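You operate a simulated robot arm through the tools that you are given. There is no shell and no other tool. Be economical: measure what you need, move in short steps, check, and stop when the job is done.

You run a simulated two-armed robot. Do the job below in one go: nothing can be reset, and whatever is moved stays where it is left.

Task
On the assembly bench top, fold the cloth in half.

Only the result counts: the job must be done as asked and must still hold three seconds after the hand-in. Knocking over, shifting, dropping, spilling or breaking anything else fails it. Flat cloth is picked up by pressing the open fingertips on it (5 to 10 N) and closing them slowly along it; thin cloth reads only 2 to 8 mm in the jaws.

Robot
Two 7-joint arms with two-finger parallel grippers on one trunk, on a base that drives. Base frame: it is fixed to the floor where the robot stands at the start and does not move with it; the origin is under the middle of the robot, x ahead of it, y to its left, z up; the surface under the hand at the start is at about z = 0.8. Readings come in m, rad, newtons and seconds.
The left shoulder is at the start at [0.07, 0.163, 1.429], the right one opposite. With the tool pointing down near the work surface each hand reaches from about 0.1 to 0.8 m from the robot's upright axis, wherever it stands, measured 20 degrees to its own side. Places, roughly: assembly bench top [0.6, -0.4, 0.8]. Payload 3.43 kg a hand.
The TCP of each hand is the grasp point between the finger pads, 0.034 m short of the fingertips. In the tool frame z runs along the fingers and y along their closing line. Largest opening 0.128 m; finger width 0.024, thickness 0.012; the body of the gripper, 0.048 by 0.13 m, starts 0.096 m behind the TCP.
Orientation is that of the tool frame in the base frame, as [roll, pitch, yaw] about the fixed x, y, z axes, in that order (R = Rz(yaw) Ry(pitch) Rx(roll)). With the fingers straight down and closing along the base's y, the tool's x points along the base's -x, its y along +y and its z along -z.

Tools
- The arms move only by the tool move_arm. It takes "left_commands", "right_commands" or both (then of equal length, played together; a hand with none holds still); each is a list that holds one entry, the list of rows, each a list of 7 numbers: the shift along the tool's x, y, z in m, then the turn, a rotation vector about the tool's x, y, z in rad, then the gripper command, from -1 (shut) to 1 (fully open), values between in proportion. In form: [[[x, y, z, wx, wy, wz, jaw], ...]]. A call has 1 to 20 rows; each row shifts and turns the commanded pose from where the row before left it, along the tool's axes as they then stand. Each row takes 0.2 s and may step no farther than 0.05 m and 0.15 rad from the row before; otherwise, or with a gripper value out of range, the whole call is refused. Where a pose cannot be reached the arm comes as near as it can. A force on the tool above 40 N (or 10 N above the force at the start of the call, whichever is more), or a blocked arm, ends the call early, and 0.2 s more pass. The fingers move at their own pace (about 0.153 m/s each) and stop on an object; they squeeze with about 41 N. The grip force told is the motor's: it shows also when the fingers shut on nothing. Time passes only in rows, and 0.2 s behind the last, so rows that do not move let the fingers close. It gives the time, the measured TCP pose, the force on the tool (base axes), the opening and the grip force at its end, in the units of the frame above (readings bear some noise), with the torque about the TCP (base axes, N m) and any sound that the robot's microphone picked up, and new pictures: "views" is both (left out), scene, wrist or none (wrist: the cameras of the hands that moved).
- Cameras (640 x 400 px; columns grow to the right, rows downward): "scene" is now at [0.1162, 0.0038, 1.623]; the picture's right is [0.07, -1.00, 0.00], its down [-0.88, -0.06, -0.48] and it looks along [0.47, 0.03, -0.88] (base axes); focal length 262 px, centre (320, 200). "left" rides on the left gripper at [0.076, 0.011, -0.16] in its tool frame; the picture's right is [-0.15, 0.99, 0.00], its down [-0.88, -0.13, -0.46] and it looks along [-0.45, -0.07, 0.89] (tool axes); focal length 234 px, centre (320, 200). "right" rides on the right gripper at [0.076, -0.011, -0.16] in its tool frame; the picture's right is [0.15, 0.99, 0.00], its down [-0.88, 0.13, -0.46] and it looks along [-0.45, 0.07, 0.89] (tool axes); focal length 234 px, centre (320, 200). There is no depth. A picture from a camera that has moved, and an enlarged one, comes with that camera's place and axes in the base frame and with its lens.
- raise_lower(by): slides the trunk up (or, below 0, down) by that many m; the arms and the scene camera ride with it, the base frame stays. It gives what a move gives, with no picture.
- steer(legs): drives the robot by 1 to 6 legs, each [ahead, left, turn to the left] in m, m and rad, along the robot's own axes; the way and the turn of a leg run together, so that a leg with both is an arc; at most 1.5 m and 3.142 rad a leg. The arms and the cameras ride along, it lands a little off, and it stops where it bumps. It gives what a move gives, and a new picture of the scene camera.
- head_to(pan, tilt): turns the head with the scene camera to pan (to the left, within 1.501 rad either way) and tilt (down, from -0.506 to 1.204), counted from straight ahead of the robot. It gives what a move gives, and a new picture of the scene camera.
- zoom(camera, box): a new picture of the part [left, top, right, bottom] of that camera's present view, enlarged. It takes no simulated time.
- hand_in(): hands the job in; it is judged then, once.

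Work in short steps. Places have to be worked out from the pictures, the camera data and where the tool is seen: move nearer, look again, correct. Check each grasp and each placing, and mend what went wrong. You have 120 turns and 260 pictures in all, those below and enlarged ones among them. Open the grippers and draw the arms clear of the work before you hand the job in, unless the task says otherwise; then end with one line.

The tools are called after "Request:" by a JSON object that holds its "api" and its "payload". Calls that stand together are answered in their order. move_arm: Moves the arms, as the interface text tells. Its arguments: {"type":"object","properties":{"left_commands":{"type":"array","items":{"type":"array","items":{"type":"array","items":{"type":"number"}}}},"right_commands":{"type":"array","items":{"type":"array","items":{"type":"array","items":{"type":"number"}}}},"views":{"type":"string","enum":["both","scene","wrist","none"]}},"required":[]} The other tools are called the same way: raise_lower (by) slides the trunk up or down; steer (legs) drives the base; head_to (pan, tilt) turns the head that bears the scene camera; zoom (camera, box) takes an enlarged picture of a part of a camera's view; hand_in () hands the job in.

At the start:

```text
time: 0.0
left_position: [0.6756, 0.252, 0.9868]
left_ee_rot: [3.14, -0.002, -3.141]
left_ft_force: [0.7, 0.1, -0.6]
left_wrist_torque: [-0.01, 0.02, -0.02]
left_opening: 0.1279
left_grip_force: 0.1
right_position: [0.6777, -0.2474, 1.0417]
right_ee_rot: [-3.142, 0.0, 3.141]
right_ft_force: [1.1, -0.1, -0.9]
right_wrist_torque: [0.04, -0.01, 0.0]
right_opening: 0.1277
right_grip_force: 0.0
trunk travel left (down, up): [-0.91, 0.03]
robot x, y, heading: [0.0018, -0.0002, 0.007]
head pan, tilt: [0.073, 1.073]
```

scene: 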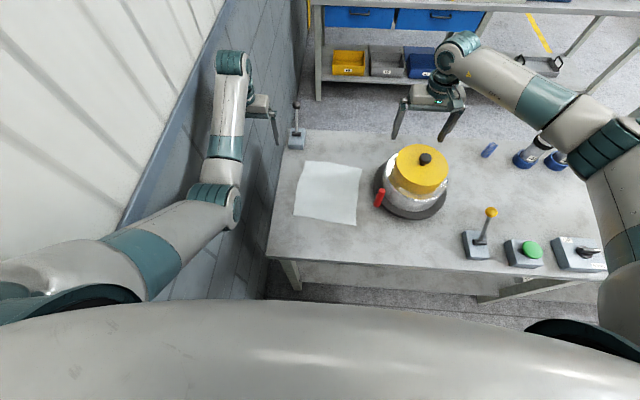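
right: 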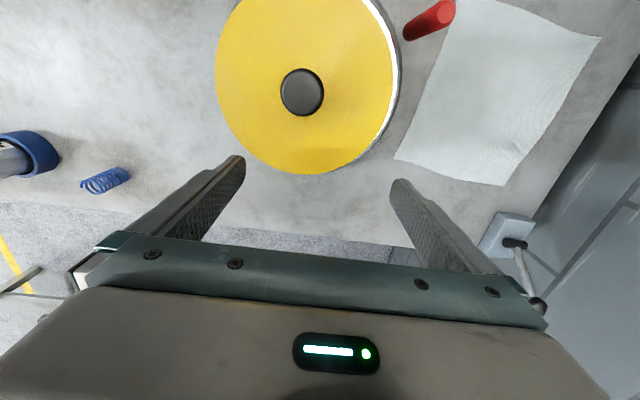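
left: 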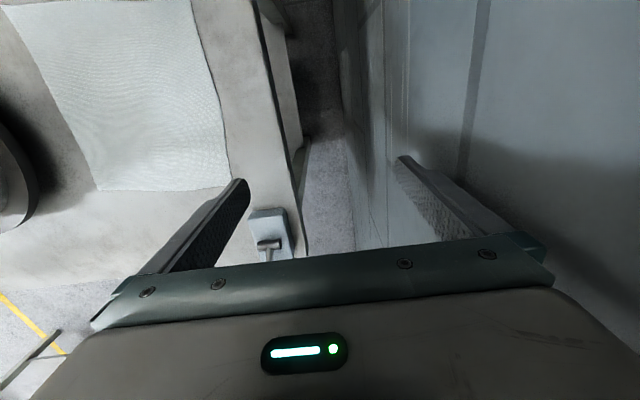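

The cloth seems to lie at roughly x 0.47–0.72, y −0.11–0.11, left of the pot. I'll zoom in to measure its corners before moving.

Request:
{"api": "zoom", "payload": {"camera": "scene", "box": [270, 120, 430, 240]}}

```text
3.33 times, centred on (350, 180) of scene
camera zoom: at [0.1162, 0.0038, 1.623], right [0.07, -1.0, 0.0], down [-0.88, -0.06, -0.48], along [0.47, 0.03, -0.88], focal length 872 px, centre (220, 267)
```

zoom: 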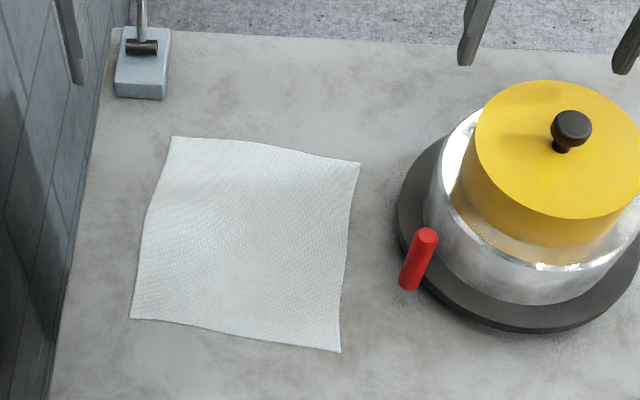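

Corner estimates: far-left (.725,.098), far-right (.704,−.120), near-right (.467,−.097), near-left (.488,.120). I'll fold the near edge onto the far edge, one hand per near corner. First I raise the right hand clear of the pot, then hover both hands over the near corners with small openings.

Request:
{"api": "move_arm", "payload": {"left_commands": [[[0, 0, 0, 0, 0, 0, -0.6], [0, 0, 0, 0, 0, 0, -0.6], [0.0293, -0.0269, 0.0, 0, 0, 0, -0.6], [0.0293, -0.0269, 0.0, 0, 0, 0, -0.6], [0.0293, -0.0269, 0.0, 0, 0, 0, -0.6], [0.0293, -0.0269, 0.0, 0, 0, 0, -0.6], [0.0293, -0.0269, 0.0, 0, 0, 0, -0.6], [0.0293, -0.0269, 0.0, 0, 0, 0, -0.6], [0, 0, 0.017, 0, 0, 0.048, -0.6], [0, 0, 0.017, 0, 0, 0.048, -0.6], [0, 0, 0.017, 0, 0, 0, -0.6], [0, 0, 0.016, 0, 0, 0, -0.6]]], "right_commands": [[[0, 0, -0.04, 0, 0, 0, -0.6], [0, 0, -0.04, 0, 0, 0, -0.6], [0.0322, 0.0295, 0, 0, 0, 0, -0.6], [0.0322, 0.0295, 0, 0, 0, 0, -0.6], [0.0322, 0.0295, 0, 0, 0, 0, -0.6], [0.0322, 0.0295, 0, 0, 0, 0, -0.6], [0.0322, 0.0295, 0, 0, 0, 0, -0.6], [0.0322, 0.0295, 0, 0, 0, 0, -0.6], [0, 0, 0.05, 0, 0, 0.048, -0.6], [0, 0, 0.05, 0, 0, 0.048, -0.6], [0, 0, 0.05, 0, 0, 0, -0.6], [0, 0, 0.05, 0, 0, 0, -0.6]]]}}

```text
time: 2.8
left_position: [0.5735, -0.0106, 0.9201]
left_ee_rot: [-3.131, 0.003, 2.878]
left_ft_force: [0.3, 2.1, -0.8]
left_wrist_torque: [-0.24, -0.04, -0.03]
left_opening: 0.0255
left_grip_force: 0.1
right_position: [0.53, -0.1564, 0.9235]
right_ee_rot: [-3.141, 0.002, 2.888]
right_ft_force: [-0.6, 0.7, 0.2]
right_wrist_torque: [-0.1, -0.05, 0.04]
right_opening: 0.0268
right_grip_force: 0.5
trunk travel left (down, up): [-0.91, 0.03]
robot x, y, heading: [0.0649, -0.0152, -0.153]
head pan, tilt: [0.073, 1.073]
stopped in row 12 (left hand): the arm was blocked; the commanded pose is now the measured one
camera scene: at [0.1747, -0.0521, 1.6228], right [-0.09, -1.0, -0.01], down [-0.87, 0.08, -0.48], along [0.48, -0.03, -0.88], focal length 262 px, centre (320, 200)
camera right: at [0.4534, -0.1465, 1.0833], right [0.11, 0.99, 0.0], down [0.88, -0.1, 0.46], along [0.46, -0.05, -0.89], focal length 234 px, centre (320, 200)
camera left: at [0.5034, 0.0214, 1.08], right [0.4, 0.92, -0.01], down [0.82, -0.35, 0.46], along [0.42, -0.19, -0.89], focal length 234 px, centre (320, 200)
```

scene: 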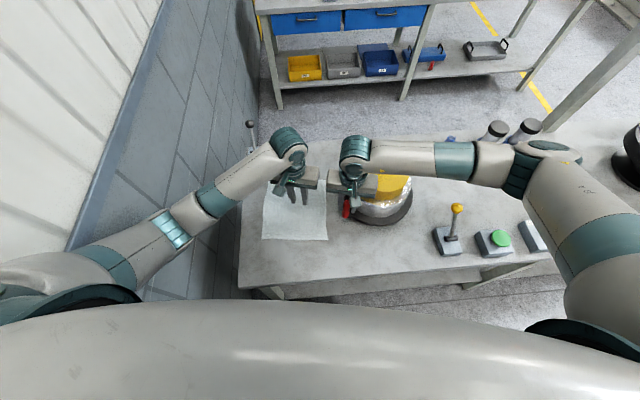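
right: 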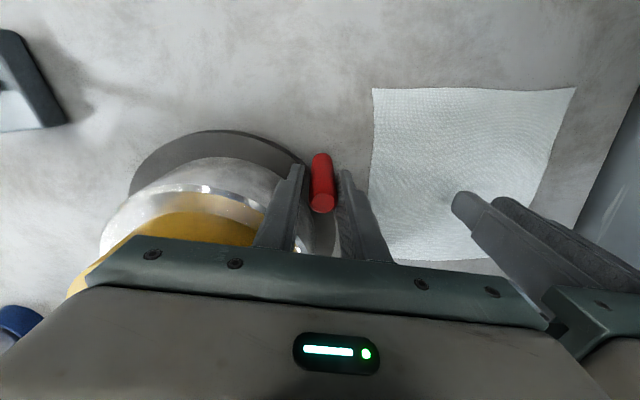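
left: 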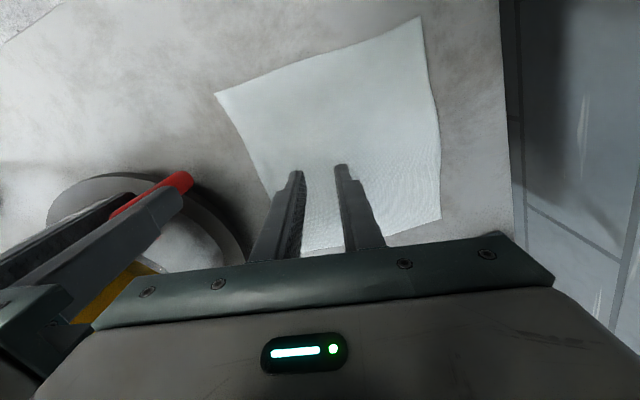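

The base got pushed (heading −0.153, x +0.065), probably because the left elbow pressed against the wall. The hands are now displaced and the right fingers straddle the red handle. I'll lift both straight up, then give the left side more room.

Request:
{"api": "move_arm", "payload": {"left_commands": [[[0, 0, -0.03, 0, 0, 0, -0.6], [0, 0, -0.04, 0, 0, 0, -0.6], [0, 0, -0.04, 0, 0, 0, -0.6], [0, 0, -0.04, 0, 0, 0, -0.6], [0, 0, -0.04, 0, 0, 0, -0.6]]], "right_commands": [[[0, 0, -0.03, 0, 0, 0, -0.6], [0, 0, -0.04, 0, 0, 0, -0.6], [0, 0, -0.04, 0, 0, 0, -0.6], [0, 0, -0.04, 0, 0, 0, -0.6], [0, 0, -0.04, 0, 0, 0, -0.6]]], "views": "scene"}}

Request:
{"api": "head_to", "payload": {"pan": 0.9, "tilt": 0.8}}

```text
time: 4.2
left_position: [0.5608, -0.0313, 1.1132]
left_ee_rot: [-3.121, -0.004, 2.847]
left_ft_force: [-1.1, -0.8, 0.5]
left_wrist_torque: [0.04, -0.04, 0.03]
left_opening: 0.0258
left_grip_force: 0.0
right_position: [0.5268, -0.1651, 1.1158]
right_ee_rot: [3.141, 0.003, 2.878]
right_ft_force: [-0.5, -0.5, 0.2]
right_wrist_torque: [-0.01, -0.06, -0.01]
right_opening: 0.0254
right_grip_force: 0.1
trunk travel left (down, up): [-0.91, 0.03]
robot x, y, heading: [0.0634, -0.0157, -0.171]
head pan, tilt: [0.073, 1.073]
stopped in row 5 (left hand): the arm was blocked; the commanded pose is now the measured one
camera scene: at [0.1718, -0.0528, 1.6253], right [-0.1, -1.0, -0.01], down [-0.87, 0.09, -0.48], along [0.48, -0.03, -0.88], focal length 262 px, centre (320, 200)
```

scene: 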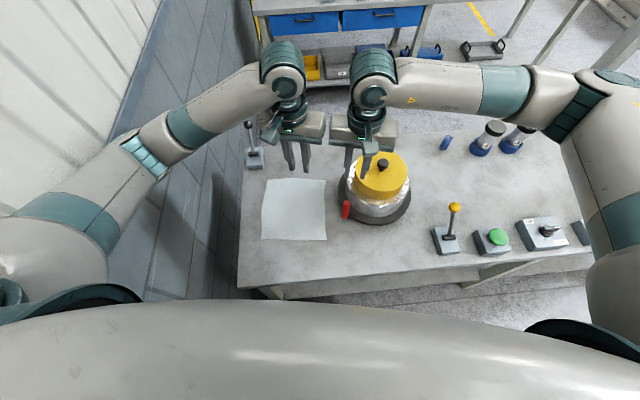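

```text
time: 5.3
left_position: [0.5659, -0.0293, 1.1109]
left_ee_rot: [-3.126, -0.005, 2.854]
left_ft_force: [0.3, 0.2, 0.3]
left_wrist_torque: [0.04, -0.02, -0.01]
left_opening: 0.0256
left_grip_force: 0.0
right_position: [0.5286, -0.1655, 1.1116]
right_ee_rot: [3.136, 0.003, 2.882]
right_ft_force: [0.1, 0.1, 0.3]
right_wrist_torque: [-0.02, 0.01, 0.0]
right_opening: 0.0258
right_grip_force: 0.0
trunk travel left (down, up): [-0.91, 0.03]
robot x, y, heading: [0.0651, -0.012, -0.165]
head pan, tilt: [0.901, 0.799]
camera scene: at [0.1697, 0.0018, 1.6444], right [0.67, -0.74, -0.01], down [-0.53, -0.47, -0.71], along [0.52, 0.48, -0.71], focal length 262 px, centre (320, 200)
```

scene: 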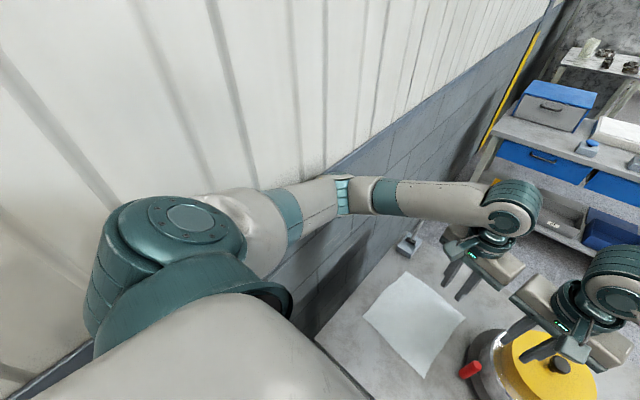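

The left elbow is against the wall, as suspected. The hands are above pot height, so I'll shift the robot right by about 0.24 m and square it up.

Request:
{"api": "steer", "payload": {"legs": [[-0.025, -0.25, 0], [0, 0, 0.165]]}}

Request:
{"api": "head_to", "payload": {"pan": 0.35, "tilt": 0.95}}

```text
time: 7.8
left_position: [0.496, -0.1678, 1.1082]
left_ee_rot: [-3.111, -0.007, 3.031]
left_ft_force: [-0.2, -0.2, 0.8]
left_wrist_torque: [0.02, 0.0, -0.02]
left_opening: 0.0258
left_grip_force: 0.1
right_position: [0.4847, -0.3112, 1.1116]
right_ee_rot: [-3.129, 0.001, 3.051]
right_ft_force: [0.9, -0.1, 0.5]
right_wrist_torque: [0.03, -0.02, -0.02]
right_opening: 0.0256
right_grip_force: 0.1
trunk travel left (down, up): [-0.91, 0.03]
robot x, y, heading: [0.0031, -0.2606, 0.004]
head pan, tilt: [0.901, 0.799]
camera scene: at [0.102, -0.1972, 1.6432], right [0.79, -0.62, 0.0], down [-0.44, -0.56, -0.7], along [0.43, 0.55, -0.72], focal length 262 px, centre (320, 200)
```

scene: 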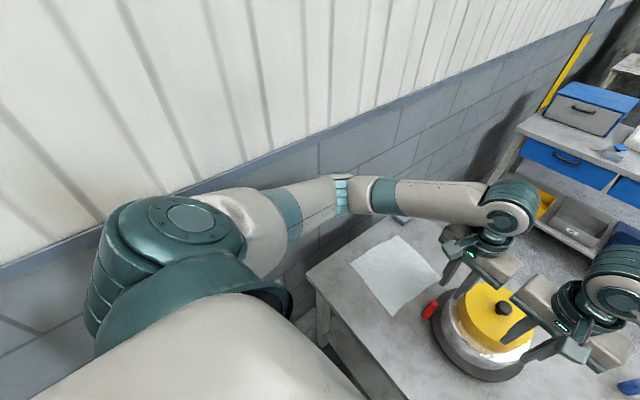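

```text
time: 8.8
left_position: [0.497, -0.1679, 1.108]
left_ee_rot: [-3.113, -0.006, 3.029]
left_ft_force: [0.2, 1.0, 0.0]
left_wrist_torque: [-0.02, -0.01, -0.01]
left_opening: 0.0256
left_grip_force: 0.0
right_position: [0.4825, -0.3116, 1.1103]
right_ee_rot: [-3.13, 0.002, 3.053]
right_ft_force: [0.2, 1.1, 0.4]
right_wrist_torque: [-0.03, 0.01, 0.01]
right_opening: 0.0258
right_grip_force: 0.0
trunk travel left (down, up): [-0.91, 0.03]
robot x, y, heading: [0.0007, -0.2583, 0.004]
head pan, tilt: [0.351, 0.949]
camera scene: at [0.1202, -0.2343, 1.6316], right [0.35, -0.94, 0.0], down [-0.76, -0.28, -0.58], along [0.55, 0.2, -0.81], focal length 262 px, centre (320, 200)
```

scene: 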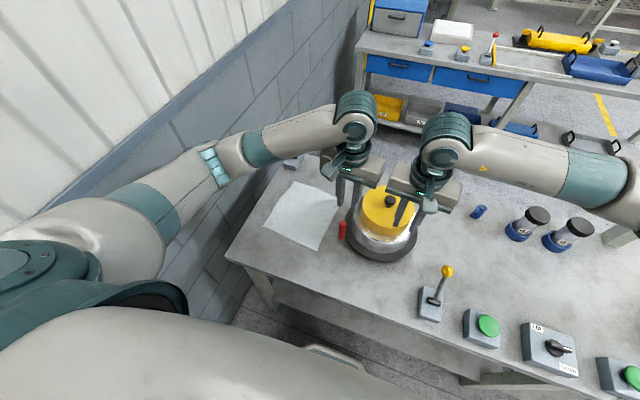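

Wall clearance is good now. At the current safe height I move both hands left over the near corners, then lower to about z=0.93.

Request:
{"api": "move_arm", "payload": {"left_commands": [[[0.0043, 0.0429, 0, 0, 0, 0, -0.6], [0.0043, 0.0429, 0, 0, 0, 0, -0.6], [0.0043, 0.0429, 0, 0, 0, 0, -0.6], [0.0043, 0.0429, 0, 0, 0, 0, -0.6], [0.0043, 0.0429, 0, 0, 0, 0, -0.6], [0.0043, 0.0429, 0, 0, 0, 0, -0.6], [0, 0, 0.044, 0, 0, 0, -0.6], [0, 0, 0.044, 0, 0, 0, -0.6], [0, 0, 0.044, 0, 0, 0, -0.6], [0, 0, 0.044, 0, 0, 0, -0.6]]], "right_commands": [[[0.0032, 0.04, 0, 0, 0, 0, -0.6], [0.0032, 0.04, 0, 0, 0, 0, -0.6], [0.0032, 0.04, 0, 0, 0, 0, -0.6], [0.0032, 0.04, 0, 0, 0, 0, -0.6], [0.0032, 0.04, 0, 0, 0, 0, -0.6], [0.0032, 0.04, 0, 0, 0, 0, -0.6], [0, 0, 0.044, 0, 0, 0, -0.6], [0, 0, 0.044, 0, 0, 0, -0.6], [0, 0, 0.044, 0, 0, 0, -0.6], [0, 0, 0.044, 0, 0, 0, -0.6]]]}}

```text
time: 11.0
left_position: [0.4937, 0.0734, 0.9261]
left_ee_rot: [-3.123, -0.006, 3.028]
left_ft_force: [0.2, -0.5, 0.3]
left_wrist_torque: [-0.01, 0.01, -0.04]
left_opening: 0.0258
left_grip_force: 0.0
right_position: [0.4868, -0.0853, 0.9335]
right_ee_rot: [3.141, -0.001, 3.049]
right_ft_force: [-0.2, -0.6, 0.1]
right_wrist_torque: [0.06, -0.01, -0.06]
right_opening: 0.0253
right_grip_force: 0.1
trunk travel left (down, up): [-0.91, 0.03]
robot x, y, heading: [-0.0048, -0.2593, 0.005]
head pan, tilt: [0.351, 0.949]
camera scene: at [0.1174, -0.2539, 1.6315], right [0.35, -0.94, -0.01], down [-0.76, -0.28, -0.58], along [0.55, 0.21, -0.81], focal length 262 px, centre (320, 200)
camera right: at [0.409, -0.0876, 1.0937], right [-0.06, 1.0, 0.0], down [0.89, 0.05, 0.46], along [0.46, 0.02, -0.89], focal length 234 px, centre (320, 200)
camera left: at [0.4218, 0.0955, 1.0872], right [0.26, 0.97, -0.02], down [0.86, -0.22, 0.45], along [0.43, -0.13, -0.89], focal length 234 px, centre (320, 200)
```

scene: 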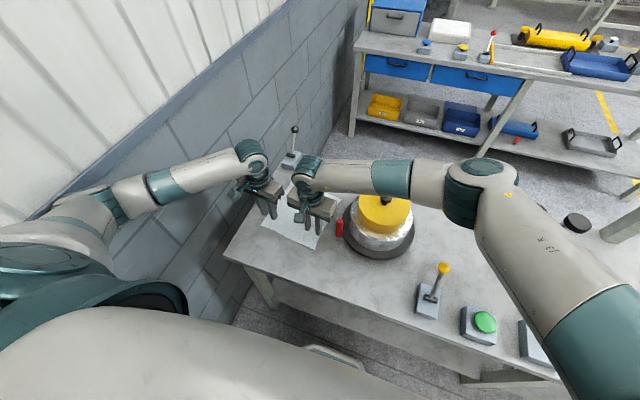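
right: 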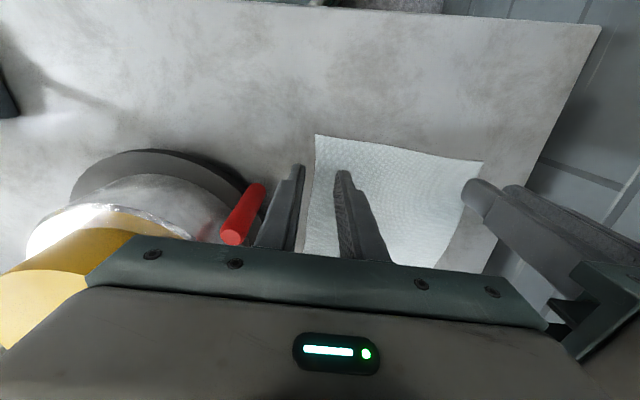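
left: 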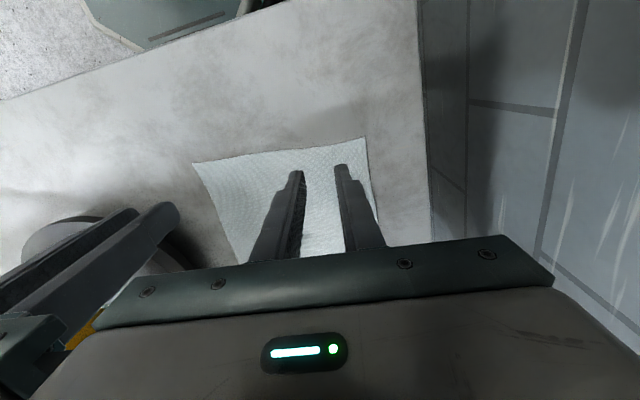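

Both wrist cameras agree on the near corners: C=(.470,−.091), D=(.4925,.128). I'll correct the hands to sit about 28 mm in from the corners and 15 mm in from the edge, and lower to just above the table.

Request:
{"api": "move_arm", "payload": {"left_commands": [[[-0.004, 0.0132, 0, 0, 0, 0, -0.6], [-0.004, 0.0132, 0, 0, 0, 0, -0.6], [0, 0, 0.024, 0, 0, 0, -0.6], [0, 0, 0.024, 0, 0, 0, -0.6], [0, 0, 0.024, 0, 0, 0, -0.6], [0, 0, 0, 0, 0, 0, -0.6], [0, 0, 0, 0, 0, 0, -0.6]]], "right_commands": [[[0.0004, 0.0104, 0, 0, 0, 0, -0.6], [0.0003, 0.0103, 0, 0, 0, 0, -0.6], [0, 0, 0.026, 0, 0, 0, -0.6], [0, 0, 0.026, 0, 0, 0, -0.6], [0, 0, 0.026, 0, 0, 0, -0.6], [0, 0, 0, 0, 0, 0, -0.6], [0, 0, 0, 0, 0, 0, -0.6]]]}}

```text
time: 12.6
left_position: [0.5075, 0.1112, 0.8502]
left_ee_rot: [-3.112, -0.005, 3.032]
left_ft_force: [0.9, -0.3, 0.1]
left_wrist_torque: [-0.01, 0.02, 0.01]
left_opening: 0.0257
left_grip_force: 0.0
right_position: [0.4888, -0.0529, 0.8539]
right_ee_rot: [-3.131, 0.001, 3.05]
right_ft_force: [0.0, 1.3, -0.3]
right_wrist_torque: [-0.02, 0.0, -0.01]
right_opening: 0.0254
right_grip_force: 0.0
trunk travel left (down, up): [-0.91, 0.03]
robot x, y, heading: [-0.0002, -0.2594, 0.003]
head pan, tilt: [0.351, 0.949]
camera scene: at [0.1198, -0.2342, 1.6315], right [0.35, -0.94, 0.0], down [-0.76, -0.28, -0.58], along [0.55, 0.2, -0.81], focal length 262 px, centre (320, 200)
camera right: at [0.4114, -0.0528, 1.0142], right [-0.06, 1.0, -0.01], down [0.89, 0.06, 0.46], along [0.46, 0.01, -0.89], focal length 234 px, centre (320, 200)
camera left: at [0.4353, 0.1349, 1.0105], right [0.25, 0.97, -0.03], down [0.86, -0.21, 0.45], along [0.43, -0.14, -0.89], focal length 234 px, centre (320, 200)
```

scene: 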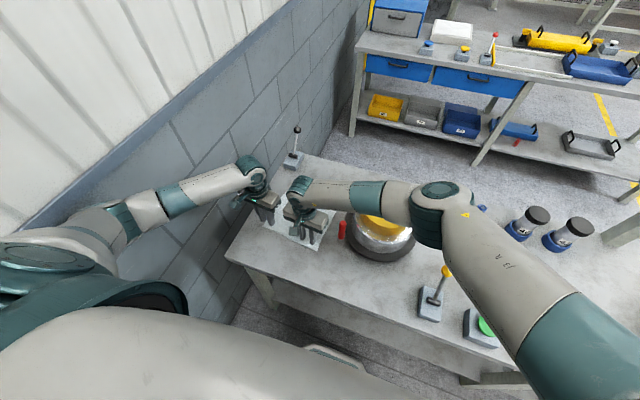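
right: 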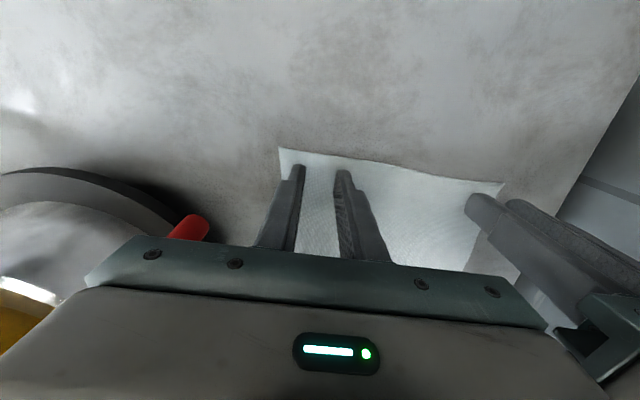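
left: 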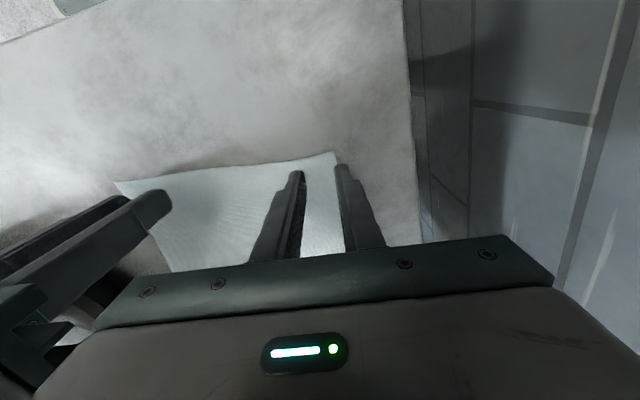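

The arms settle late, so both overshot about 12 mm to the left; the corners re-measure the same. I correct that, lower to just at contact, and read forces.

Request:
{"api": "move_arm", "payload": {"left_commands": [[[0.0016, -0.0128, 0, 0, 0, 0, -0.6], [0, 0, 0.012, 0, 0, 0, -0.6], [0, 0, 0, 0, 0, 0, -0.6], [0, 0, 0, 0, 0, 0, -0.6], [0, 0, 0, 0, 0, 0, -0.6]]], "right_commands": [[[0, -0.0117, 0, 0, 0, 0, -0.6], [0, 0, 0.016, 0, 0, 0, -0.6], [0, 0, 0, 0, 0, 0, -0.6], [0, 0, 0, 0, 0, 0, -0.6], [0, 0, 0, 0, 0, 0, -0.6]]], "views": "wrist"}}

```text
time: 13.8
left_position: [0.505, 0.0978, 0.8391]
left_ee_rot: [-3.111, -0.005, 3.029]
left_ft_force: [-0.3, 0.3, 0.9]
left_wrist_torque: [0.01, 0.01, 0.02]
left_opening: 0.0257
left_grip_force: 0.1
right_position: [0.4872, -0.0626, 0.8379]
right_ee_rot: [-3.127, 0.001, 3.051]
right_ft_force: [-0.6, -0.5, -0.8]
right_wrist_torque: [-0.02, 0.0, 0.0]
right_opening: 0.0257
right_grip_force: 0.2
trunk travel left (down, up): [-0.91, 0.03]
robot x, y, heading: [-0.0011, -0.2562, 0.007]
head pan, tilt: [0.351, 0.949]
camera right: at [0.4104, -0.0635, 0.9979], right [-0.06, 1.0, -0.01], down [0.89, 0.06, 0.46], along [0.46, 0.01, -0.89], focal length 234 px, centre (320, 200)
camera left: at [0.4327, 0.1217, 0.9988], right [0.26, 0.97, -0.03], down [0.86, -0.21, 0.46], along [0.43, -0.14, -0.89], focal length 234 px, centre (320, 200)
```

right: 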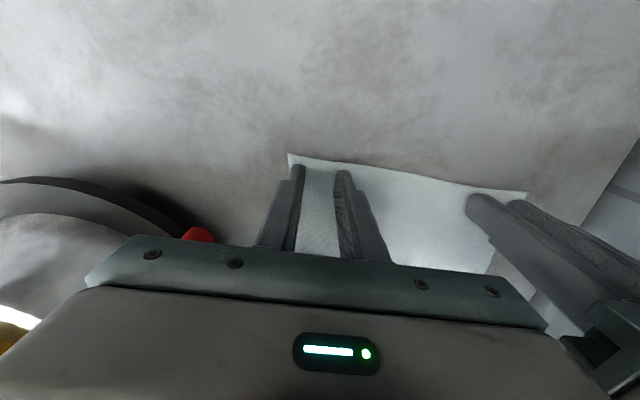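
left: 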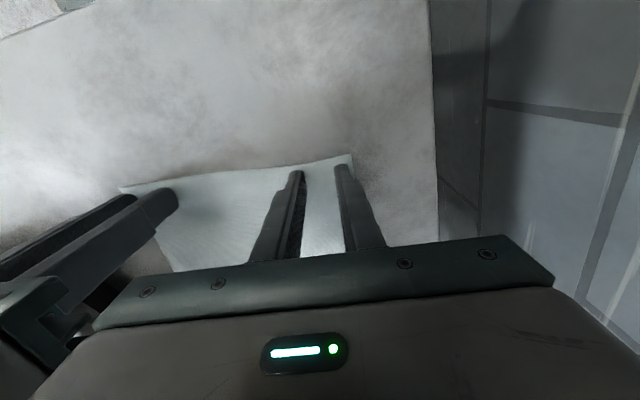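

Well placed on the cloth. I level the small roll tilt and step down to find contact.

Request:
{"api": "move_arm", "payload": {"left_commands": [[[0, 0, 0.002, -0.03, 0, 0, -0.6], [0, 0, 0.002, 0, 0, 0, -0.6], [0, 0, 0.002, 0, 0, 0, -0.6], [0, 0, 0, 0, 0, 0, -0.6]]], "right_commands": [[[0, 0, 0.002, -0.014, 0, 0, -0.6], [0, 0, 0.002, 0, 0, 0, -0.6], [0, 0, 0.001, 0, 0, 0, -0.6], [0, 0, 0, 0, 0, 0, -0.6]]], "views": "none"}}

```text
time: 14.8
left_position: [0.5048, 0.0967, 0.8353]
left_ee_rot: [3.14, -0.001, 3.031]
left_ft_force: [0.2, -0.5, 10.2]
left_wrist_torque: [0.03, 0.01, 0.02]
left_opening: 0.0254
left_grip_force: 0.1
right_position: [0.4862, -0.0639, 0.8359]
right_ee_rot: [3.14, 0.002, 3.05]
right_ft_force: [3.3, -1.0, 14.0]
right_wrist_torque: [-0.2, -0.08, 0.03]
right_opening: 0.0258
right_grip_force: 0.2
trunk travel left (down, up): [-0.91, 0.03]
robot x, y, heading: [0.0002, -0.2594, 0.004]
head pan, tilt: [0.351, 0.949]
```

Contact at 10 N left and 14 N right. I ease off slightly and close slowly.

Request:
{"api": "move_arm", "payload": {"left_commands": [[[0, 0, -0.0005, 0, 0, 0, -0.6], [0, 0, 0, 0, 0, 0, -0.65], [0, 0, 0, 0, 0, 0, -0.7], [0, 0, 0, 0, 0, 0, -0.75], [0, 0, 0, 0, 0, 0, -0.8], [0, 0, 0, 0, 0, 0, -0.85], [0, 0, 0, 0, 0, 0, -0.9], [0, 0, 0, 0, 0, 0, -0.95], [0, 0, 0, 0, 0, 0, -1], [0, 0, 0, 0, 0, 0, -1], [0, 0, 0, 0, 0, 0, -1]]], "right_commands": [[[0, 0, -0.0015, 0, 0, 0, -0.6], [0, 0, 0, 0, 0, 0, -0.65], [0, 0, 0, 0, 0, 0, -0.7], [0, 0, 0, 0, 0, 0, -0.75], [0, 0, 0, 0, 0, 0, -0.8], [0, 0, 0, 0, 0, 0, -0.85], [0, 0, 0, 0, 0, 0, -0.9], [0, 0, 0, 0, 0, 0, -0.95], [0, 0, 0, 0, 0, 0, -1], [0, 0, 0, 0, 0, 0, -1], [0, 0, 0, 0, 0, 0, -1]]], "views": "wrist"}}

```text
time: 17.2
left_position: [0.5046, 0.0976, 0.8349]
left_ee_rot: [3.14, -0.004, 3.03]
left_ft_force: [1.4, 0.4, 20.4]
left_wrist_torque: [0.05, -0.01, 0.0]
left_opening: 0.0017
left_grip_force: 36.2
right_position: [0.4854, -0.0646, 0.8361]
right_ee_rot: [3.141, 0.004, 3.052]
right_ft_force: [-0.4, -0.2, 0.4]
right_wrist_torque: [-0.03, -0.02, -0.01]
right_opening: 0.0001
right_grip_force: 33.0
trunk travel left (down, up): [-0.91, 0.03]
robot x, y, heading: [0.0, -0.2581, 0.006]
head pan, tilt: [0.351, 0.949]
camera right: at [0.4095, -0.0676, 0.995], right [-0.06, 1.0, 0.0], down [0.89, 0.05, 0.46], along [0.46, 0.03, -0.89], focal length 234 px, centre (320, 200)
camera left: at [0.4314, 0.1164, 0.9955], right [0.26, 0.97, 0.0], down [0.86, -0.23, 0.45], along [0.44, -0.11, -0.89], focal length 234 px, centre (320, 200)
```

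right: 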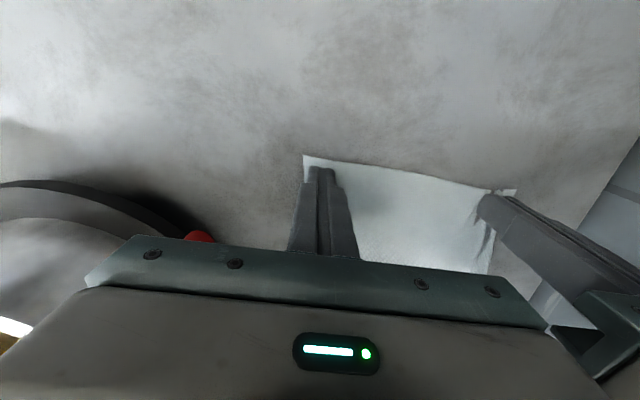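
left: 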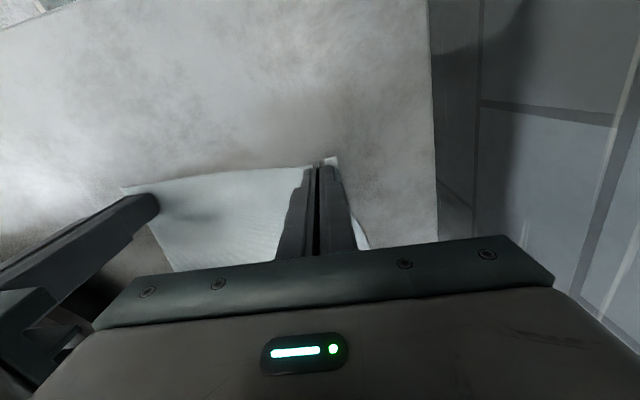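

The left hand reads 1.7 mm and holds cloth; the right slipped (0.1 mm) and dragged its corner about 13 mm inward. I'll lift the right slightly, reopen, shift over the moved corner and press again.

Request:
{"api": "move_arm", "payload": {"left_commands": [[[0, 0, -0.001, 0, 0, 0, -1], [0, 0, 0, 0, 0, 0, -1], [0, 0, 0, 0, 0, 0, -1], [0, 0, 0, 0, 0, 0, -1], [0, 0, 0, 0, 0, 0, -1], [0, 0, 0, 0, 0, 0, -1]]], "right_commands": [[[0, 0, -0.008, 0, 0, 0, -1], [0, 0.013, 0, 0, 0, 0, -0.6], [0, 0, 0, 0, 0, 0, -0.6], [0, 0, 0.005, 0, 0, 0, -0.6], [0, 0, 0, 0, 0, 0, -0.6], [0, 0, 0, 0, 0, 0, -0.6]]], "views": "wrist"}}

```text
time: 18.6
left_position: [0.505, 0.0975, 0.8364]
left_ee_rot: [3.141, -0.006, 3.03]
left_ft_force: [0.3, 0.6, 6.8]
left_wrist_torque: [0.04, -0.04, -0.01]
left_opening: 0.0017
left_grip_force: 36.7
right_position: [0.487, -0.0507, 0.8384]
right_ee_rot: [3.141, 0.001, 3.051]
right_ft_force: [-0.3, -0.4, -0.6]
right_wrist_torque: [0.02, -0.03, 0.01]
right_opening: 0.0257
right_grip_force: 0.1
trunk travel left (down, up): [-0.91, 0.03]
robot x, y, heading: [0.0009, -0.2583, 0.005]
head pan, tilt: [0.351, 0.949]
camera right: at [0.4102, -0.0536, 0.9971], right [-0.06, 1.0, 0.0], down [0.89, 0.05, 0.46], along [0.46, 0.03, -0.89], focal length 234 px, centre (320, 200)
camera left: at [0.4319, 0.1166, 0.9958], right [0.26, 0.97, 0.0], down [0.86, -0.23, 0.45], along [0.44, -0.12, -0.89], focal length 234 px, centre (320, 200)
```

right: 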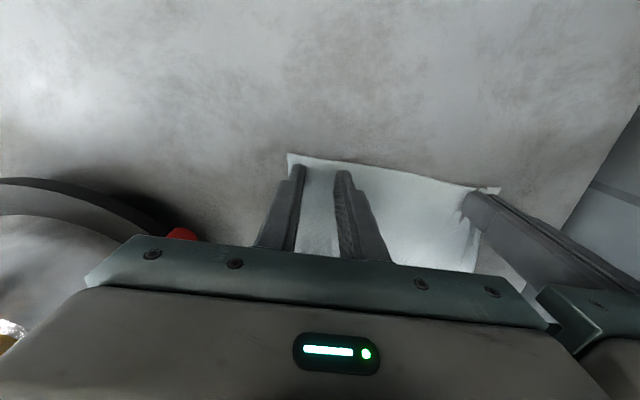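
left: 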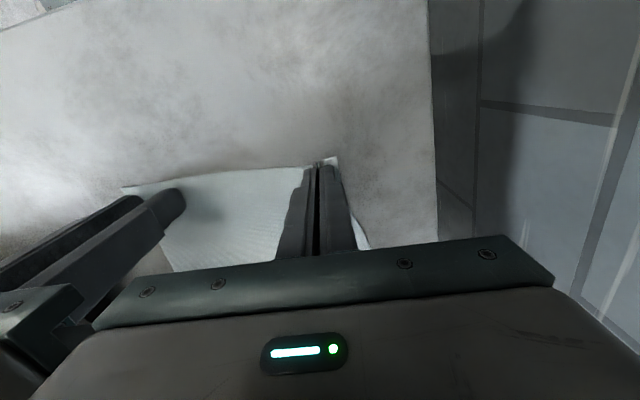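

Placement is good again on the right corner. I press down about 4 mm with the right hand only, then close slowly while holding the pressure.

Request:
{"api": "move_arm", "payload": {"right_commands": [[[0, 0, 0.002, 0, 0, 0, -0.6], [0, 0, 0.002, 0, 0, 0, -0.6], [0, 0, 0, 0, 0, 0, -0.6]]], "views": "none"}}

```text
time: 19.4
left_position: [0.5041, 0.0977, 0.8365]
left_ee_rot: [-3.141, -0.004, 3.028]
left_ft_force: [-1.0, -0.9, 0.7]
left_wrist_torque: [-0.01, 0.0, 0.0]
left_opening: 0.0017
left_grip_force: 35.9
right_position: [0.4874, -0.0504, 0.835]
right_ee_rot: [3.139, 0.003, 3.05]
right_ft_force: [0.0, -0.9, 15.8]
right_wrist_torque: [-0.25, 0.1, -0.04]
right_opening: 0.0258
right_grip_force: 0.8
trunk travel left (down, up): [-0.91, 0.03]
robot x, y, heading: [0.0024, -0.2585, 0.006]
head pan, tilt: [0.351, 0.949]
```

Contact is 15.8 N; I ease 0.5 mm and close slowly.

Request:
{"api": "move_arm", "payload": {"right_commands": [[[0, 0, -0.0005, 0, 0, 0, -0.6], [0, 0, 0, 0, 0, 0, -0.65], [0, 0, 0, 0, 0, 0, -0.7], [0, 0, 0, 0, 0, 0, -0.75], [0, 0, 0, 0, 0, 0, -0.8], [0, 0, 0, 0, 0, 0, -0.85], [0, 0, 0, 0, 0, 0, -0.9], [0, 0, 0, 0, 0, 0, -0.95], [0, 0, 0, 0, 0, 0, -1], [0, 0, 0, 0, 0, 0, -1], [0, 0, 0, 0, 0, 0, -1]]], "views": "wrist"}}

```text
time: 21.8
left_position: [0.503, 0.0964, 0.8358]
left_ee_rot: [-3.141, -0.003, 3.03]
left_ft_force: [-0.7, -5.3, -0.5]
left_wrist_torque: [-0.16, 0.01, 0.02]
left_opening: 0.0016
left_grip_force: 37.2
right_position: [0.4859, -0.0509, 0.8357]
right_ee_rot: [3.14, 0.003, 3.05]
right_ft_force: [-0.2, 5.0, 18.1]
right_wrist_torque: [0.09, 0.07, 0.02]
right_opening: 0.0016
right_grip_force: 36.3
trunk travel left (down, up): [-0.91, 0.03]
robot x, y, heading: [0.0006, -0.257, 0.007]
head pan, tilt: [0.351, 0.949]
camera right: at [0.4095, -0.054, 0.9944], right [-0.06, 1.0, 0.0], down [0.89, 0.05, 0.46], along [0.46, 0.03, -0.89], focal length 234 px, centre (320, 200)
```

right: 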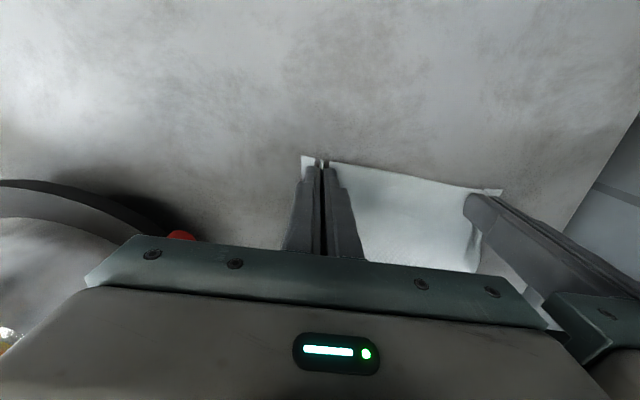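

Both hands now hold cloth (1.6 mm each). I'll start the arc along the cloth's axis up to the halfway point and check the grip.

Request:
{"api": "move_arm", "payload": {"left_commands": [[[-0.0025, 0, -0.0135, 0, 0, 0, -1], [-0.0025, 0, -0.0135, 0, 0, 0, -1], [-0.0073, 0, -0.012, 0, 0, 0, -1], [-0.0073, 0, -0.012, 0, 0, 0, -1], [-0.0113, 0, -0.0098, 0, 0, 0, -1], [-0.0113, 0, -0.0098, 0, 0, 0, -1], [-0.0143, 0, -0.0062, 0, 0, 0, -1], [-0.0143, 0, -0.0062, 0, 0, 0, -1], [-0.0158, 0, -0.002, 0, 0, 0, -1], [-0.0158, 0, -0.002, 0, 0, 0, -1], [0, 0, 0, 0, 0, 0, -1]]], "right_commands": [[[-0.0025, 0.001, -0.0135, 0, 0, 0, -1], [-0.0025, 0, -0.0135, 0, 0, 0, -1], [-0.0073, 0, -0.012, 0, 0, 0, -1], [-0.0073, 0, -0.012, 0, 0, 0, -1], [-0.0113, 0, -0.0098, 0, 0, 0, -1], [-0.0113, 0, -0.0098, 0, 0, 0, -1], [-0.0143, 0, -0.0062, 0, 0, 0, -1], [-0.0143, 0, -0.0062, 0, 0, 0, -1], [-0.0158, 0, -0.002, 0, 0, 0, -1], [-0.0158, 0, -0.002, 0, 0, 0, -1], [0, 0, 0, 0, 0, 0, -1]]]}}

Request:
{"api": "zoom", "payload": {"camera": "scene", "box": [210, 130, 370, 290]}}

```text
time: 24.2
left_position: [0.6062, 0.0859, 0.9211]
left_ee_rot: [-3.14, -0.005, 3.03]
left_ft_force: [-0.2, -0.5, -0.3]
left_wrist_torque: [-0.04, 0.03, 0.03]
left_opening: 0.0017
left_grip_force: 36.4
right_position: [0.589, -0.0593, 0.9197]
right_ee_rot: [-3.14, 0.0, 3.051]
right_ft_force: [-0.8, 0.9, 0.2]
right_wrist_torque: [0.02, -0.02, 0.0]
right_opening: 0.0016
right_grip_force: 36.8
trunk travel left (down, up): [-0.91, 0.03]
robot x, y, heading: [-0.0002, -0.2595, 0.005]
head pan, tilt: [0.351, 0.949]
camera scene: at [0.1197, -0.234, 1.6316], right [0.35, -0.94, 0.0], down [-0.76, -0.28, -0.58], along [0.55, 0.2, -0.81], focal length 262 px, centre (320, 200)
camera right: at [0.5128, -0.0621, 1.0798], right [-0.06, 1.0, 0.0], down [0.89, 0.05, 0.46], along [0.46, 0.03, -0.89], focal length 234 px, centre (320, 200)
camera left: at [0.5349, 0.1043, 1.0824], right [0.26, 0.97, 0.0], down [0.86, -0.23, 0.45], along [0.44, -0.12, -0.89], focal length 234 px, centre (320, 200)
```

scene: 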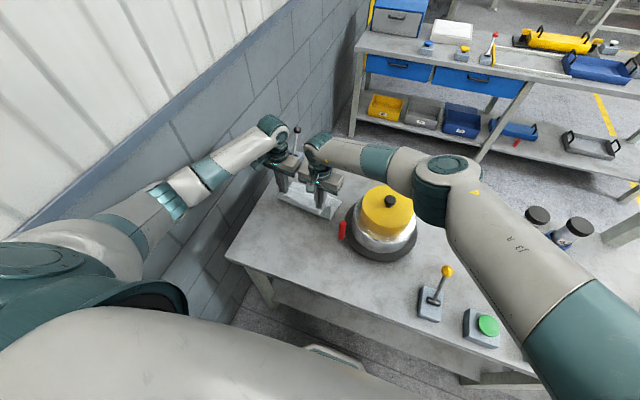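
right: 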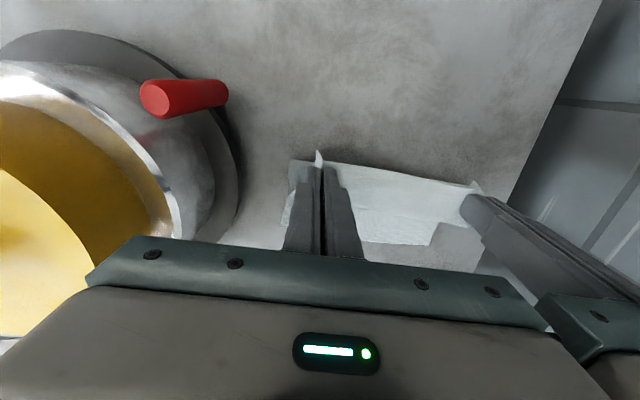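
left: 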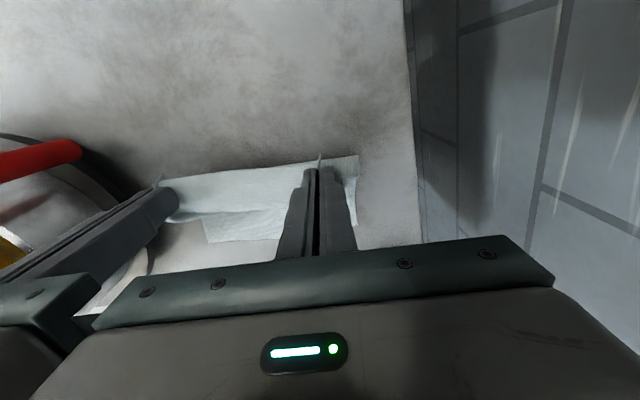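

```text
2.50 times, centred on (290, 210) of scene
camera zoom: at [0.1197, -0.234, 1.6316], right [0.35, -0.94, 0.0], down [-0.76, -0.28, -0.58], along [0.55, 0.2, -0.81], focal length 654 px, centre (395, 175)
```

zoom: 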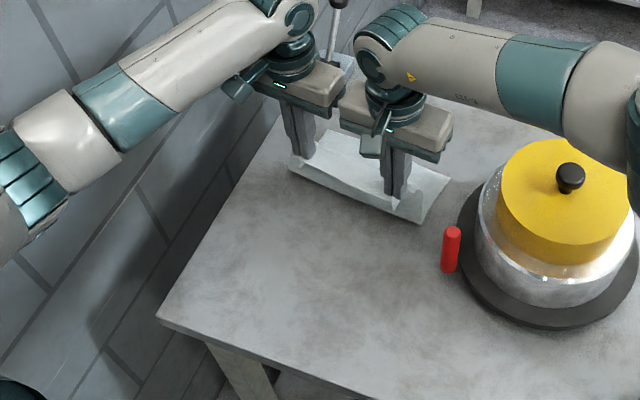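

The fold is forming well. I zoom the wrist views to locate the far edge of the bottom layer precisely.

Request:
{"api": "zoom", "payload": {"camera": "right", "box": [270, 130, 510, 280]}}

Request:
{"api": "zoom", "payload": {"camera": "left", "box": [140, 130, 380, 280]}}

```text
2.67 times, centred on (390, 205) of right
camera zoom: at [0.5128, -0.0621, 1.0798], right [-0.06, 1.0, 0.0], down [0.89, 0.05, 0.46], along [0.46, 0.03, -0.89], focal length 624 px, centre (133, 187)
```

zoom: 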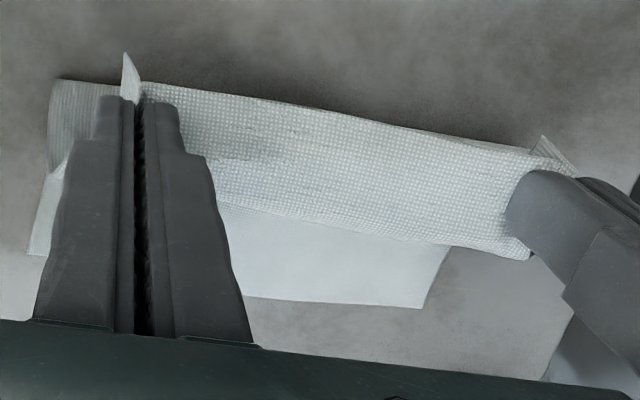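

```text
2.67 times, centred on (260, 205) of left
camera zoom: at [0.5349, 0.1043, 1.0824], right [0.26, 0.97, 0.0], down [0.86, -0.23, 0.45], along [0.44, -0.12, -0.89], focal length 624 px, centre (480, 187)
```

zoom: 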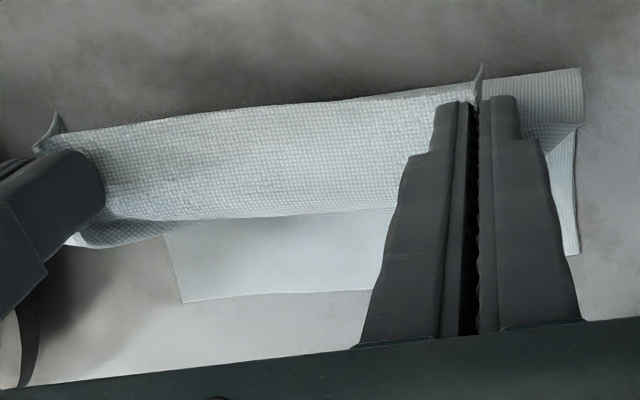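

Far corners are A≈(.725,.110) and B≈(.701,−.110). I complete the arc about 0.10 m forward and down, landing both grips just inside the far edge.

Request:
{"api": "move_arm", "payload": {"left_commands": [[[-0.0143, 0, 0.002, 0, 0, 0, -1], [-0.0158, 0, 0.002, 0, 0, 0, -1], [-0.0143, 0, 0.0062, 0, 0, 0, -1], [-0.0143, 0, 0.0063, 0, 0, 0, -1], [-0.0113, 0, 0.0097, 0, 0, 0, -1], [-0.0113, 0, 0.0098, 0, 0, 0, -1], [-0.0073, 0, 0.012, 0, 0, 0, -1], [-0.0073, 0, 0.012, 0, 0, 0, -1], [-0.0025, 0, 0.011, 0, 0, 0, -1], [-0.0025, 0, 0.01, 0, 0, 0, -1], [0, 0, 0, 0, 0, 0, -1], [0, 0, 0, 0, 0, 0, -1]]], "right_commands": [[[-0.0168, 0, 0.002, 0, 0, 0, -1], [-0.0162, 0, 0.002, 0, 0, 0, -1], [-0.0143, 0, 0.0062, 0, 0, 0, -1], [-0.0143, 0, 0.0063, 0, 0, 0, -1], [-0.0113, 0, 0.0097, 0, 0, 0, -1], [-0.0113, 0, 0.0098, 0, 0, 0, -1], [-0.0073, 0, 0.012, 0, 0, 0, -1], [-0.0073, 0, 0.012, 0, 0, 0, -1], [-0.0025, 0, 0.011, 0, 0, 0, -1], [-0.0025, 0, 0.01, 0, 0, 0, -1], [0, 0, 0, 0, 0, 0, -1], [0, 0, 0, 0, 0, 0, -1]]]}}

Request:
{"api": "zoom", "payload": {"camera": "right", "box": [270, 130, 510, 280]}}

Request:
{"api": "zoom", "payload": {"camera": "left", "box": [140, 130, 380, 280]}}

```text
time: 25.9
left_position: [0.6964, 0.0655, 0.8679]
left_ee_rot: [-3.123, -0.008, 3.023]
left_ft_force: [-5.1, -14.8, 2.1]
left_wrist_torque: [-0.56, 0.19, -0.06]
left_opening: 0.0018
left_grip_force: 36.5
right_position: [0.6399, -0.075, 0.8943]
right_ee_rot: [3.123, 0.006, 3.056]
right_ft_force: [5.4, 13.1, -2.7]
right_wrist_torque: [0.48, -0.18, 0.02]
right_opening: 0.0018
right_grip_force: 35.9
right hand out of reach, approached as far as the arm can: row 3, 4, 5, 6, 7, 8
trunk travel left (down, up): [-0.91, 0.03]
robot x, y, heading: [0.0029, -0.2621, 0.001]
head pan, tilt: [0.351, 0.949]
stopped in row 8 (right hand): the force on the tool passed its limit at 42 N (the readings are from after the stop); the commanded pose is now the measured one
camera scene: at [0.1205, -0.2343, 1.6316], right [0.35, -0.94, 0.0], down [-0.76, -0.28, -0.58], along [0.55, 0.2, -0.81], focal length 262 px, centre (320, 200)
camera right: at [0.562, -0.0815, 1.0527], right [-0.06, 1.0, 0.02], down [0.88, 0.05, 0.46], along [0.46, 0.05, -0.89], focal length 234 px, centre (320, 200)
camera left: at [0.6258, 0.0888, 1.0282], right [0.26, 0.96, -0.02], down [0.86, -0.23, 0.45], along [0.43, -0.14, -0.89], focal length 234 px, centre (320, 200)
```

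scene: 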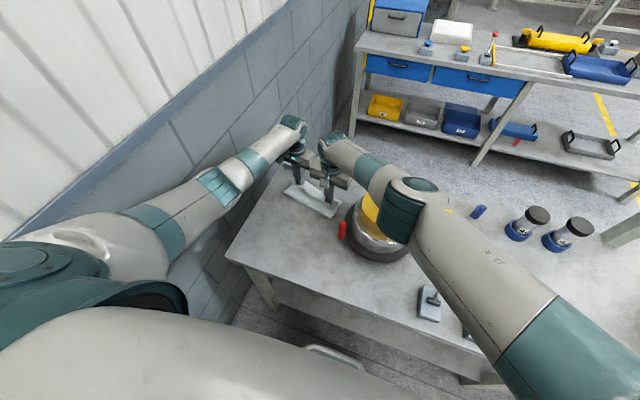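
right: 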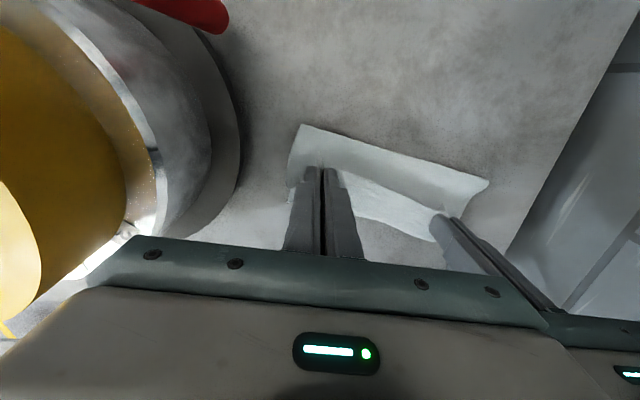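
left: 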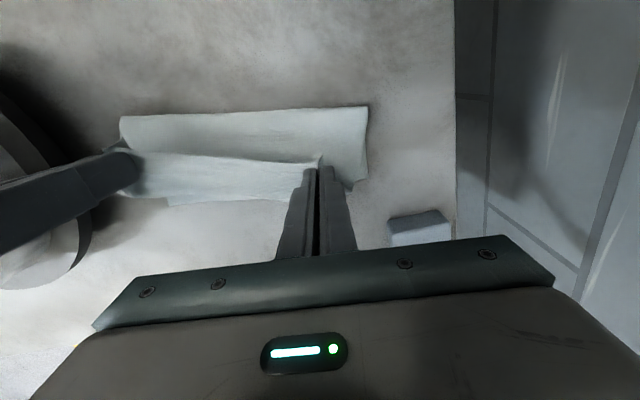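

```text
2.67 times, centred on (390, 205) of right
camera zoom: at [0.562, -0.0815, 1.0527], right [-0.06, 1.0, 0.02], down [0.88, 0.05, 0.46], along [0.46, 0.05, -0.89], focal length 624 px, centre (133, 187)
```

zoom: 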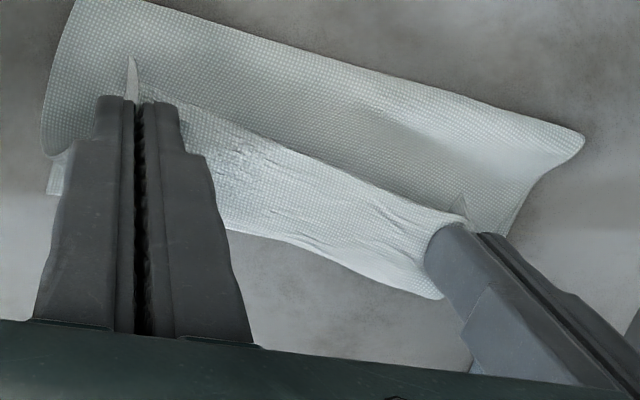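

```text
2.67 times, centred on (260, 205) of left
camera zoom: at [0.6258, 0.0888, 1.0282], right [0.26, 0.96, -0.02], down [0.86, -0.23, 0.45], along [0.43, -0.14, -0.89], focal length 624 px, centre (480, 187)
```

zoom: 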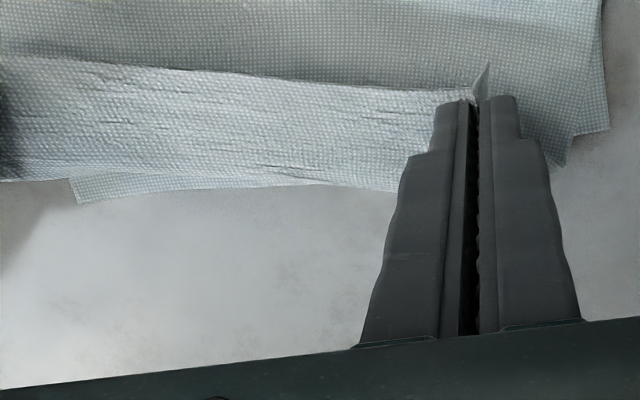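

The right arm ran out of reach (stopped at x=.64), so the cloth got tugged. I'll bring the left hand back level with the right to release the tension. Then I'll finish by driving the base slightly ahead and lowering the trunk.

Request:
{"api": "move_arm", "payload": {"left_commands": [[[0.02, 0.002, -0.015, -0.017, 0, 0, -1], [0.02, 0.002, -0.012, 0, 0, 0, -1], [0, 0, 0, 0, 0, 0, -1]]], "right_commands": [[[0, 0, 0, 0.017, 0, 0, -1], [0, 0, 0, 0, 0, 0, -1], [0, 0, 0, 0, 0, 0, -1]]]}}

```text
time: 26.7
left_position: [0.6583, 0.0763, 0.8944]
left_ee_rot: [3.142, -0.007, 3.024]
left_ft_force: [-2.2, -27.0, -0.6]
left_wrist_torque: [-0.9, 0.11, 0.04]
left_opening: 0.0017
left_grip_force: 36.4
right_position: [0.638, -0.0786, 0.894]
right_ee_rot: [3.141, 0.007, 3.058]
right_ft_force: [2.1, 25.7, -0.7]
right_wrist_torque: [0.91, -0.06, 0.14]
right_opening: 0.0018
right_grip_force: 36.6
trunk travel left (down, up): [-0.91, 0.03]
robot x, y, heading: [0.0015, -0.2597, 0.003]
head pan, tilt: [0.351, 0.949]
camera scene: at [0.1212, -0.2346, 1.6315], right [0.35, -0.94, 0.0], down [-0.76, -0.28, -0.58], along [0.55, 0.2, -0.81], focal length 262 px, centre (320, 200)
camera right: at [0.5607, -0.0814, 1.0533], right [-0.06, 1.0, 0.0], down [0.89, 0.06, 0.46], along [0.46, 0.03, -0.89], focal length 234 px, centre (320, 200)
camera left: at [0.5868, 0.096, 1.0553], right [0.26, 0.97, 0.0], down [0.86, -0.23, 0.45], along [0.43, -0.12, -0.89], focal length 234 px, centre (320, 200)
```

scene: 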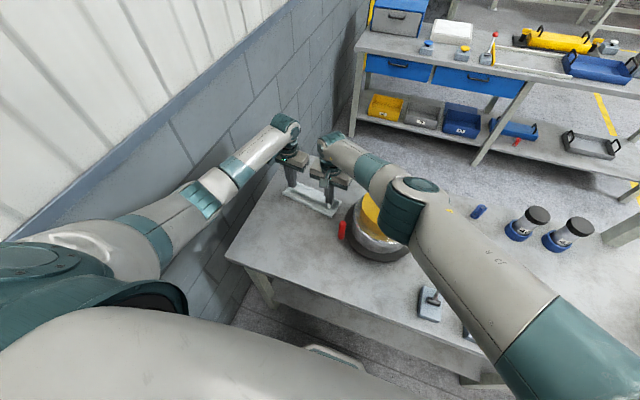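
right: 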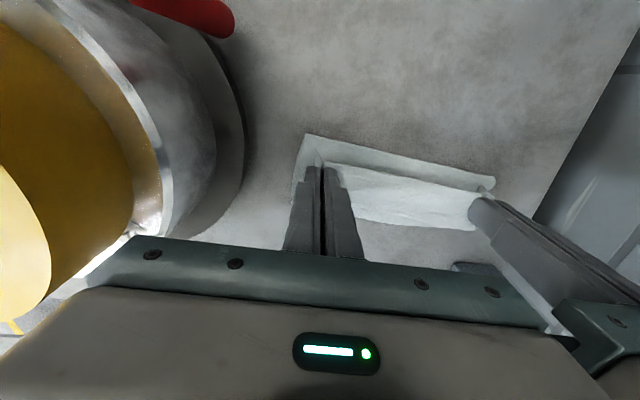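
left: 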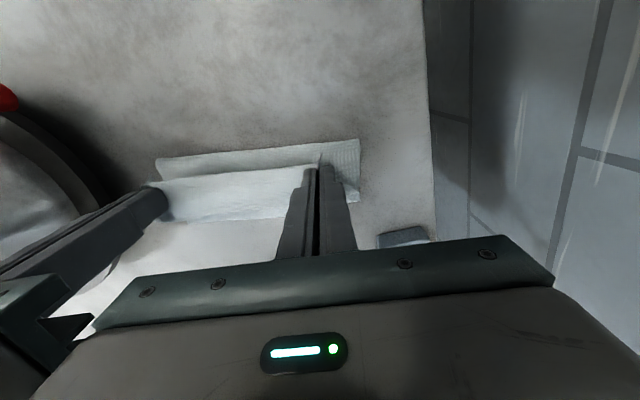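

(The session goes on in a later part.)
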